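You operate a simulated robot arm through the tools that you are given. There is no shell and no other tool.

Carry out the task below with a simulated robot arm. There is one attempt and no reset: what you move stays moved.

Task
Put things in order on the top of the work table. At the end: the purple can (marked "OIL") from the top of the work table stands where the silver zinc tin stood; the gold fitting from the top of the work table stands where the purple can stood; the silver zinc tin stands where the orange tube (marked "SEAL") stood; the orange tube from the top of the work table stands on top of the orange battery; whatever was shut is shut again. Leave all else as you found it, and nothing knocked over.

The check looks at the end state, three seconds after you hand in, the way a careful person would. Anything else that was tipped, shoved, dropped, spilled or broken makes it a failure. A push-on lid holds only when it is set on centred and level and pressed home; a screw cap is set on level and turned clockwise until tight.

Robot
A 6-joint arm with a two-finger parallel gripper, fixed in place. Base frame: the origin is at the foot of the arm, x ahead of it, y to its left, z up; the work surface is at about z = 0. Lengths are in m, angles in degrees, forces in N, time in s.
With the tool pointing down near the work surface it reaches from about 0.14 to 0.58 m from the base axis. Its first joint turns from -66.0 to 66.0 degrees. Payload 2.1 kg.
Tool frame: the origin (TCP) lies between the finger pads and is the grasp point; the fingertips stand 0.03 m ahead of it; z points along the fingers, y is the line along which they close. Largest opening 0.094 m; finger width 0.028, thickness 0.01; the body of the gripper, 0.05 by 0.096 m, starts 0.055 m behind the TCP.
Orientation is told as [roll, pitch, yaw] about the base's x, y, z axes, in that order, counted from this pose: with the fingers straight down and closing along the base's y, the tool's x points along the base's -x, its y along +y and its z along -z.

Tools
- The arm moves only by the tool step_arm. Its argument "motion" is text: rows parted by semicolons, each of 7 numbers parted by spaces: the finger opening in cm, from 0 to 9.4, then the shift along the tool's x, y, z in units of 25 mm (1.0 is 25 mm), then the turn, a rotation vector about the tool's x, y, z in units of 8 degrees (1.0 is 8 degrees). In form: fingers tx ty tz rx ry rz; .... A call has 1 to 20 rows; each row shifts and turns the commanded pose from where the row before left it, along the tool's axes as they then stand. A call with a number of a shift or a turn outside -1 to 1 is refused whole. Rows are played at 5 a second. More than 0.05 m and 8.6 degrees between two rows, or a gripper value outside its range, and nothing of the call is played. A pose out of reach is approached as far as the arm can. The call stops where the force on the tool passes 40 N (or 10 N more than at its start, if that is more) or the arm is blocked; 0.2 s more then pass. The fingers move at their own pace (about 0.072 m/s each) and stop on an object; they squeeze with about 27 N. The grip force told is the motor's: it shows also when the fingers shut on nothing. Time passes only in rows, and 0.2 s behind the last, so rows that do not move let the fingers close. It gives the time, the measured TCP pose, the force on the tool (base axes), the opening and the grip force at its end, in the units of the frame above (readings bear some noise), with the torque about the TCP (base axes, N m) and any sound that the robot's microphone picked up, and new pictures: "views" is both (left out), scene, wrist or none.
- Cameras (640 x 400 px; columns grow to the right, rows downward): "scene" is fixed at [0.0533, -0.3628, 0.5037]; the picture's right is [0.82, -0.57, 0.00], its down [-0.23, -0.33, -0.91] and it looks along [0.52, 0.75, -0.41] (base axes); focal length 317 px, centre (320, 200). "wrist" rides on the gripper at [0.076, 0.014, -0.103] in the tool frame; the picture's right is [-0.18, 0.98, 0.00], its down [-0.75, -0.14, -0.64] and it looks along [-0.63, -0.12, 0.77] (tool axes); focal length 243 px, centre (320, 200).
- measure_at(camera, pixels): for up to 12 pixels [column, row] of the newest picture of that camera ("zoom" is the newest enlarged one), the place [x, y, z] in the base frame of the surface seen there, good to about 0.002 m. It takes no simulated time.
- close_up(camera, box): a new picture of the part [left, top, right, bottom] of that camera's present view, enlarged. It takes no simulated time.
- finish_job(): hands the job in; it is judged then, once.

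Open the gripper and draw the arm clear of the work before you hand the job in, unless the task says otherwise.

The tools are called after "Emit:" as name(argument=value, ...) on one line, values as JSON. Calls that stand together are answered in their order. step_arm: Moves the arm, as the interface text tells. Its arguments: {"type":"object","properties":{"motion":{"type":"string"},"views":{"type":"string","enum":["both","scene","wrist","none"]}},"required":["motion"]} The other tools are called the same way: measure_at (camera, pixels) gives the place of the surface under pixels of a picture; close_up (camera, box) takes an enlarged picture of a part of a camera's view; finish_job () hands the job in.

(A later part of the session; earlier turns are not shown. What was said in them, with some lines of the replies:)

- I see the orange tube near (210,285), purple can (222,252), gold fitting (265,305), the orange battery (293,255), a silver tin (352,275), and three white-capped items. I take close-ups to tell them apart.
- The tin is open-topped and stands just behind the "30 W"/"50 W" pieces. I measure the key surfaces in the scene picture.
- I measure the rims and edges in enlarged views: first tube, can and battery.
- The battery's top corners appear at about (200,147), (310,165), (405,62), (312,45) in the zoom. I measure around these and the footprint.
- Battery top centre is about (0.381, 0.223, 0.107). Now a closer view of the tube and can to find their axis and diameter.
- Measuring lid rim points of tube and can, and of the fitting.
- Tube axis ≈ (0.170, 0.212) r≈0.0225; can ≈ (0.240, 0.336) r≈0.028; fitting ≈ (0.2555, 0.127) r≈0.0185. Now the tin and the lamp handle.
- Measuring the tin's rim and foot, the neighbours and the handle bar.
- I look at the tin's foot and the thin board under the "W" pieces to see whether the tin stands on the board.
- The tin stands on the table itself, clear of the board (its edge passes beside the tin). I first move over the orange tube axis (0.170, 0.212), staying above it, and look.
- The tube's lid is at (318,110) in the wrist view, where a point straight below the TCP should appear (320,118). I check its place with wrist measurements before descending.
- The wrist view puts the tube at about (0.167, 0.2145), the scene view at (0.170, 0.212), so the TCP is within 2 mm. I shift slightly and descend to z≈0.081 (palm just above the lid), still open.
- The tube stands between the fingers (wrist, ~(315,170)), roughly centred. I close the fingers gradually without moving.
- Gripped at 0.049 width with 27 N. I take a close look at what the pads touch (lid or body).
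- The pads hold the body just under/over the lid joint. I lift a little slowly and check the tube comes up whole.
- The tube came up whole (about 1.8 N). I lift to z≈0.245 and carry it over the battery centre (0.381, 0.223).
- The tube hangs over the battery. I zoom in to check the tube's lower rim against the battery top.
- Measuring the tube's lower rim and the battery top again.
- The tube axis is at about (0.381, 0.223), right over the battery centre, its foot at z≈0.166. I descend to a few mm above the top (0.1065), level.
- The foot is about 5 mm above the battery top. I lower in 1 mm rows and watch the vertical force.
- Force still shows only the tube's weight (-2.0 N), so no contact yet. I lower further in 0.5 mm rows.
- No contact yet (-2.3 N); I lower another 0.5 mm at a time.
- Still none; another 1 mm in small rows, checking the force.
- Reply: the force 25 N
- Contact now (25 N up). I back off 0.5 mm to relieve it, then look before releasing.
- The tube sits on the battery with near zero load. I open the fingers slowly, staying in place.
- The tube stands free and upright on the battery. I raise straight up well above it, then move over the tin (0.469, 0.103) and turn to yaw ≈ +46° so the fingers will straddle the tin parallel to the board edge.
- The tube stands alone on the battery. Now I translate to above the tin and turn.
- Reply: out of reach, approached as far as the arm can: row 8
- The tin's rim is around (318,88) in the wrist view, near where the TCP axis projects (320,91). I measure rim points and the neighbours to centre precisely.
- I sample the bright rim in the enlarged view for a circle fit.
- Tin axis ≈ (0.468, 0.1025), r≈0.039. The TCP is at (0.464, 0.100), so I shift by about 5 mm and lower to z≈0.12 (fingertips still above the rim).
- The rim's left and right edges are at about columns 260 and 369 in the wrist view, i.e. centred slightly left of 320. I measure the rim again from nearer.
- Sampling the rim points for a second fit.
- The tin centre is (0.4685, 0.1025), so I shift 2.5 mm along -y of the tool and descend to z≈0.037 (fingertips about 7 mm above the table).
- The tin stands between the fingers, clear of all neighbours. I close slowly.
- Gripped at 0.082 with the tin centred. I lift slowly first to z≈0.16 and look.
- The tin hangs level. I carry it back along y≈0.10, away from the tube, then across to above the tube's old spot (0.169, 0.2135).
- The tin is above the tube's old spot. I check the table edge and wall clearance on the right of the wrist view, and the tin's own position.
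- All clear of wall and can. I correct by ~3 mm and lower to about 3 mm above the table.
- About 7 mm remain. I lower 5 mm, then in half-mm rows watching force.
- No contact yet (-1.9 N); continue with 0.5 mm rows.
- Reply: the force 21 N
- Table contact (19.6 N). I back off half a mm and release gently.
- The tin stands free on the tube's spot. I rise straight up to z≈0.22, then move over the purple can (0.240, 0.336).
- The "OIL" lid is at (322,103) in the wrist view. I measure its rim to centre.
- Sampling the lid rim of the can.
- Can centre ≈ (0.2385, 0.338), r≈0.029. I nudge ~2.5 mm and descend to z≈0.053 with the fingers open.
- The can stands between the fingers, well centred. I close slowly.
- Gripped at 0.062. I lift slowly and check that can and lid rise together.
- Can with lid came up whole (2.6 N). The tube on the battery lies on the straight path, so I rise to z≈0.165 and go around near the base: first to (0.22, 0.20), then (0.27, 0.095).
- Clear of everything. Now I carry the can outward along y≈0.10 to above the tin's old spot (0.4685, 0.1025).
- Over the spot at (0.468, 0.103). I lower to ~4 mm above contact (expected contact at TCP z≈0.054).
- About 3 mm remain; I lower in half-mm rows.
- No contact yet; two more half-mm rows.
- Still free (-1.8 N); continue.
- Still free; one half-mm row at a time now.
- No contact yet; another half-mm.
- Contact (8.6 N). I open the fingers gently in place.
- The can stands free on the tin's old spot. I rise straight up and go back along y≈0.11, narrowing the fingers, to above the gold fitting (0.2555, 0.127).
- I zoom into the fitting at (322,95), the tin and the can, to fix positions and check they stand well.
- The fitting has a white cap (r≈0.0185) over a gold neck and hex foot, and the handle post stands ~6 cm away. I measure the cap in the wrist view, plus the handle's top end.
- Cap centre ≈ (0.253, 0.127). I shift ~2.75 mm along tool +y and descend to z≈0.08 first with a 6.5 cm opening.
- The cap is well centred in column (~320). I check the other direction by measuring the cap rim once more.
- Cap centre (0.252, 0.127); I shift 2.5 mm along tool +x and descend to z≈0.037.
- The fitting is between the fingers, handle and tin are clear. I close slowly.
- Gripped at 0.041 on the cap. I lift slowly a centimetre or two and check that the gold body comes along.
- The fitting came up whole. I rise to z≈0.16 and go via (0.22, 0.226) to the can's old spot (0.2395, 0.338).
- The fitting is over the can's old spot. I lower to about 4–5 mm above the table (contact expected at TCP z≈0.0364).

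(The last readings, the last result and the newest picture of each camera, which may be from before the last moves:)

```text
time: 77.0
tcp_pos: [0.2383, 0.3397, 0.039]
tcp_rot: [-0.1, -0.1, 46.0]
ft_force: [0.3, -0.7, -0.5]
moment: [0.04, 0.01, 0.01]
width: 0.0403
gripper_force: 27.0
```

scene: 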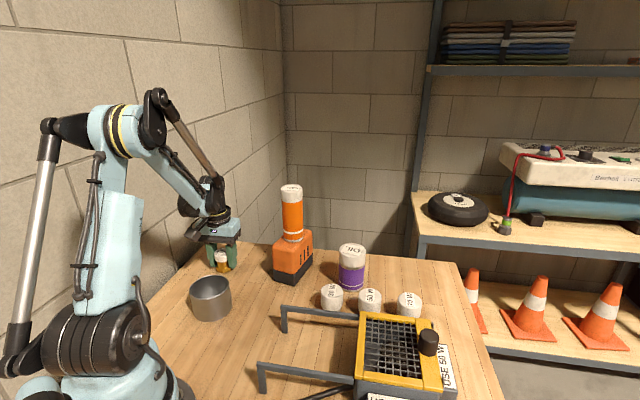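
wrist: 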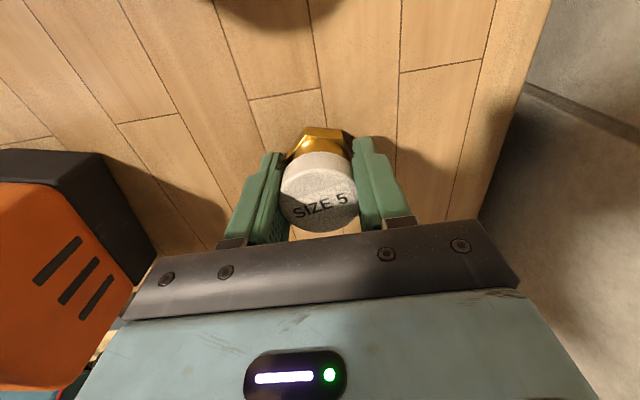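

About 2.5 mm to go; half-mm rows now.

Emit:
step_arm(motion="2.4 0 0 0.02 0 0 0; 2.4 0 0 0.02 0 0 0; 2.4 0 0 0.02 0 0 0; 2.4 0 0 0 0 0 0", views="none")

```text
time: 78.0
tcp_pos: [0.2386, 0.3392, 0.0372]
tcp_rot: [0.0, -0.1, 46.1]
ft_force: [0.0, -0.2, -1.3]
moment: [0.02, 0.01, -0.05]
width: 0.0408
gripper_force: 27.4
```

No contact yet (-1.3 N); one half-mm at a time.

Emit:
step_arm(motion="2.4 0 0 0.02 0 0 0; 2.4 0 0 0 0 0 0", views="none")

```text
time: 78.6
tcp_pos: [0.2392, 0.3391, 0.0366]
tcp_rot: [0.0, 0.0, 46.0]
ft_force: [0.7, -0.5, -1.2]
moment: [0.01, -0.04, 0.01]
width: 0.0406
gripper_force: 27.2
```

Still free; another half-mm.

Emit:
step_arm(motion="2.4 0 0 0.02 0 0 0; 2.4 0 0 0 0 0 0", views="none")

```text
time: 79.2
tcp_pos: [0.238, 0.3393, 0.0384]
tcp_rot: [0.0, -0.1, 46.0]
ft_force: [0.3, 0.4, -1.0]
moment: [0.0, 0.0, 0.04]
width: 0.0404
gripper_force: 27.1
```

Reading is noisy but the force shows no contact; another half-mm.

Emit:
step_arm(motion="2.4 0 0 0.02 0 0 0; 2.4 0 0 0 0 0 0", views="none")

```text
time: 79.8
tcp_pos: [0.2385, 0.3399, 0.0364]
tcp_rot: [0.0, -0.1, 46.0]
ft_force: [0.7, -0.5, -1.6]
moment: [0.02, 0.0, 0.0]
width: 0.0403
gripper_force: 26.8
```

Still free; another half-mm.

Emit:
step_arm(motion="2.4 0 0 0.02 0 0 0; 2.4 0 0 0 0 0 0", views="none")

```text
time: 80.4
tcp_pos: [0.2385, 0.3399, 0.0357]
tcp_rot: [0.0, -0.2, 46.1]
ft_force: [-1.1, -2.0, 6.9]
moment: [-0.16, 0.03, 0.0]
width: 0.0403
gripper_force: 26.6
```

Contact (6.9 N). I open gently in place.

Emit:
step_arm(motion="2.4 0 0 -0.006 0 0 0; 4.05 0 0 0 0 0 0; 4.2 0 0 0 0 0 0; 4.5 0 0 0 0 0 0; 5 0 0 0 0 0 0; 6 0 0 0 0 0 0; 7 0 0 0 0 0 0; 7 0 0 0 0 0 0", views="both")

```text
time: 82.2
tcp_pos: [0.2387, 0.3389, 0.0361]
tcp_rot: [0.0, -0.1, 45.9]
ft_force: [0.3, -0.3, 0.6]
moment: [-0.01, -0.02, 0.02]
width: 0.0698
gripper_force: 0.1
```

scene: 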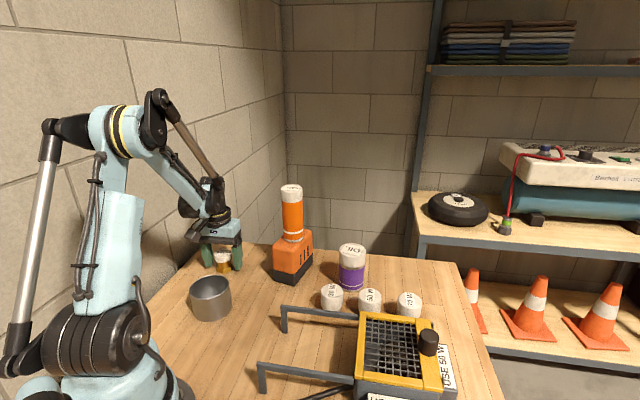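
wrist: 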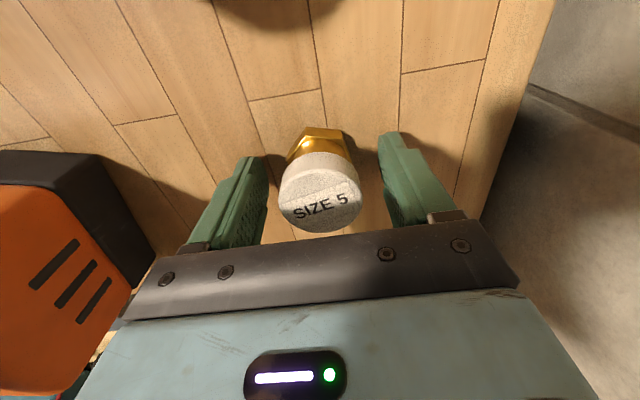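

The fitting stands free. I rise straight up and draw back toward the start pose to view everything.

Emit:
step_arm(motion="7 0 0 -0.3 0 0 0; 7 0 0 -0.7 0 0 0; 7 0 0 -1 0 0 0; 7 0 0 -1 0 0 0; 7 0 0 -1 0 0 0; 7 0 0 -1 0 0 0; 7 0 0 -1 0 0 0; 7 0 0 -1 0 0 0; 9.4 0 0 -1 0 0 0; 9.4 0 0 -1 0 0 0; 9.4 0 0 -1 0 0 0; 9.4 0 0 -1 0 0 0; 9.4 0 0 -1 0 0 0; 9.4 1 0 0 0 0 0; 9.4 1 0 0 0 0 0; 9.4 1 0 0 0 0 0; 9.4 1 0 0 0 0 0; 9.4 0 0 0 0 0 0; 9.4 0 0 0 0 0 0", views="both")

```text
time: 86.2
tcp_pos: [0.1691, 0.2652, 0.3375]
tcp_rot: [0.0, -0.1, 46.0]
ft_force: [0.0, 0.2, -0.3]
moment: [-0.01, -0.02, 0.0]
width: 0.094
gripper_force: 0.0
```

scene: 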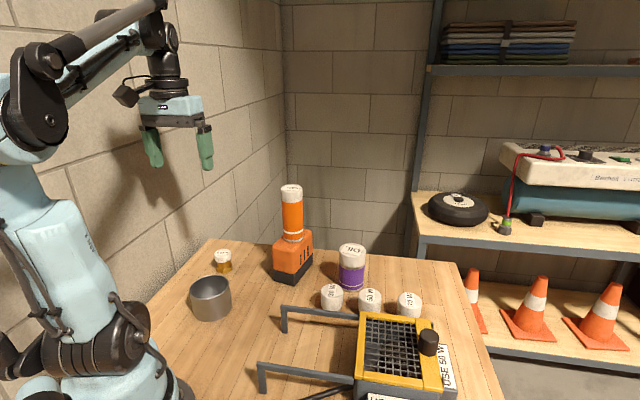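
wrist: 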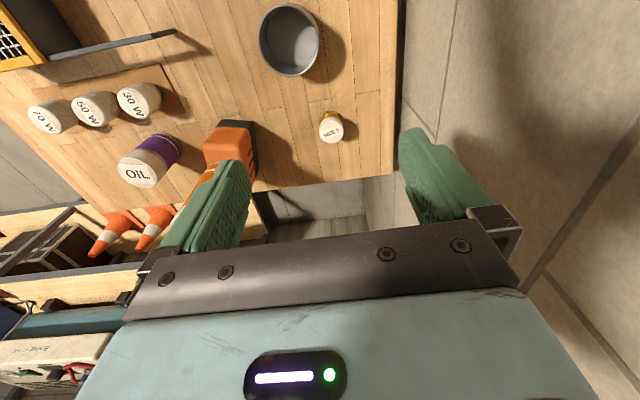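

All four are in place in the scene view. I zoom in to check each stands upright and its position.

Emit:
close_up(camera="scene", box=[175, 230, 275, 330])

Emit:
close_up(camera="scene", box=[260, 170, 400, 320])

Emit:
measure_at(camera="scene", pixels=[[223, 254], [211, 278], [191, 290], [231, 288], [351, 250], [291, 190], [332, 291], [370, 296], [410, 300], [352, 287], [282, 190], [301, 189]])

```text
4.00 times, centred on (225, 280) of scene
```

zoom: 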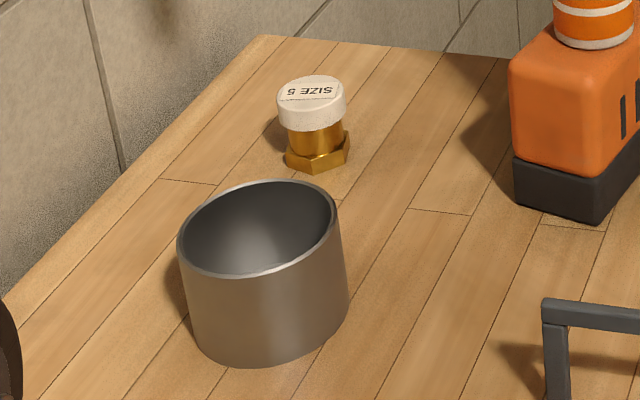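

```text
2.67 times, centred on (330, 245) of scene
```

zoom: 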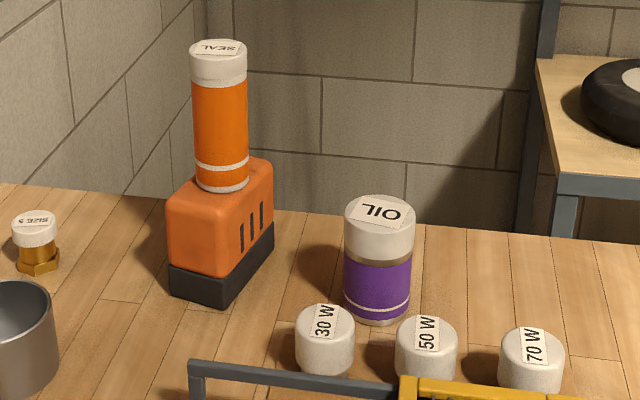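

```text
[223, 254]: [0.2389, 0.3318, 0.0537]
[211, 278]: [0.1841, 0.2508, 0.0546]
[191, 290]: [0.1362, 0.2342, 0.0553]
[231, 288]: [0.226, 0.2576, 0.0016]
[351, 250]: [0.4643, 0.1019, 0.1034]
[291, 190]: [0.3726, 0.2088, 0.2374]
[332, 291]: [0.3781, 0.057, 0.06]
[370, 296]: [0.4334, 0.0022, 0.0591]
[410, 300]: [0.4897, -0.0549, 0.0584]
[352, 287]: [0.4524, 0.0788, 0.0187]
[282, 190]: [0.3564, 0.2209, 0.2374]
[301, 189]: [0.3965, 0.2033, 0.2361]
```

I verify the tube's uprightness on the battery and the tin's level rim in finer views.

Emit:
close_up(camera="scene", box=[260, 175, 330, 285])

```text
3.64 times, centred on (295, 230) of scene
```

zoom: 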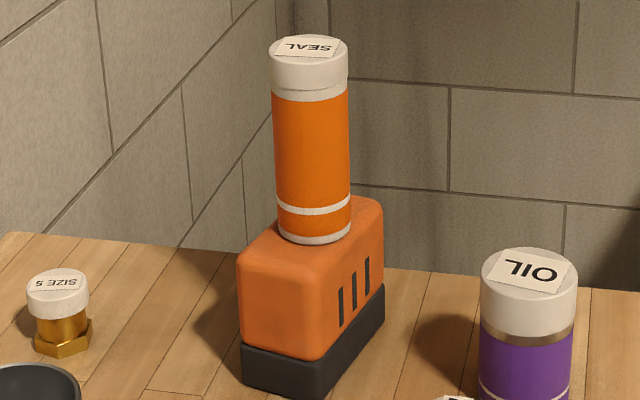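

Measuring lid rim, tube foot, and battery corners to confirm nothing shifted.

Emit:
measure_at(camera="zoom", pixels=[[274, 50], [345, 52], [309, 38], [309, 60], [309, 45], [282, 236], [345, 232], [315, 242], [312, 150], [244, 255], [320, 272], [378, 205]])

Emit:
close_up(camera="wrist", box=[240, 0, 400, 160])

```text
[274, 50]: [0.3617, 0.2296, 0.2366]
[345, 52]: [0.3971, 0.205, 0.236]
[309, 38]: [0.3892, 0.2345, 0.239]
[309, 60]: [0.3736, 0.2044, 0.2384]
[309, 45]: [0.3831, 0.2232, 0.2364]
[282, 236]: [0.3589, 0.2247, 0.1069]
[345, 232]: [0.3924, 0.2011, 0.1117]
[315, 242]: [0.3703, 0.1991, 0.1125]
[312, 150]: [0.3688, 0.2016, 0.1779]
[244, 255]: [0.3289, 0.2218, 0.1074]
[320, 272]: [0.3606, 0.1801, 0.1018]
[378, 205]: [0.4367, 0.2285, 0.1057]
```

```text
2.50 times, centred on (320, 80) of wrist
```

zoom: 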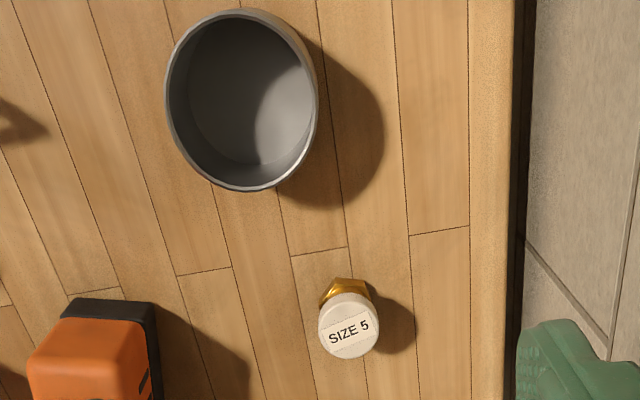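

Tube is upright on the battery (lid centre ≈ (0.380, 0.221)). Last check: tin rim and fitting from the wrist view.

Emit:
measure_at(camera="zoom", pixels=[[168, 95], [316, 100], [243, 189], [240, 14], [190, 160], [298, 155], [319, 328], [378, 326], [350, 356], [348, 296], [348, 328]])

```text
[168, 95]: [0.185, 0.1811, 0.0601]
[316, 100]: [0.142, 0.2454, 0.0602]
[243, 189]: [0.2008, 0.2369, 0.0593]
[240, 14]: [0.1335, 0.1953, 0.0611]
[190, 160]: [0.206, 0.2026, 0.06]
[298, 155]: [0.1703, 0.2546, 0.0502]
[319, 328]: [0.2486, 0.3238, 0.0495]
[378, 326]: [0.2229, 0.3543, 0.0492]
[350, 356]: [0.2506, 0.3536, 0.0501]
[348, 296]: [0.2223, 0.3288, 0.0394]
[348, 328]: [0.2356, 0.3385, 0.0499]
```

The tin is at about (0.166, 0.215) with a level rim. The fitting is at about (0.236, 0.339), the can at the tin's old spot, and the tube is upright on the battery. Nothing else moved, the gripper is open and the arm is clear, so I hand in.

Emit:
finish_job()

```text
The job is handed in.
```

I finished the rearrangement and handed it in. The last pictures and measurements showed everything in place:

| Object | Now stands | Check |
|---|---|---|
| Orange tube (SEAL) | On top of the orange battery | Upright and close to centred on the battery top |
| Silver zinc tin | Where the orange tube stood | Within about 3 mm of the old spot, rim level |
| Purple can (OIL) | Where the zinc tin stood | Set down within about 2 mm of the old spot |
| Gold fitting | Where the purple can stood | Within about 3 mm of the old spot |

- **Lids and caps:** I opened nothing. The tube, can and fitting kept theirs on throughout.
- **Other things on the table:** The battery and the three "W" pieces measured where they were at the start. The lamp looked the same in the pictures. Nothing was knocked over.
- **Arm:** The gripper is open and drawn back above the table.
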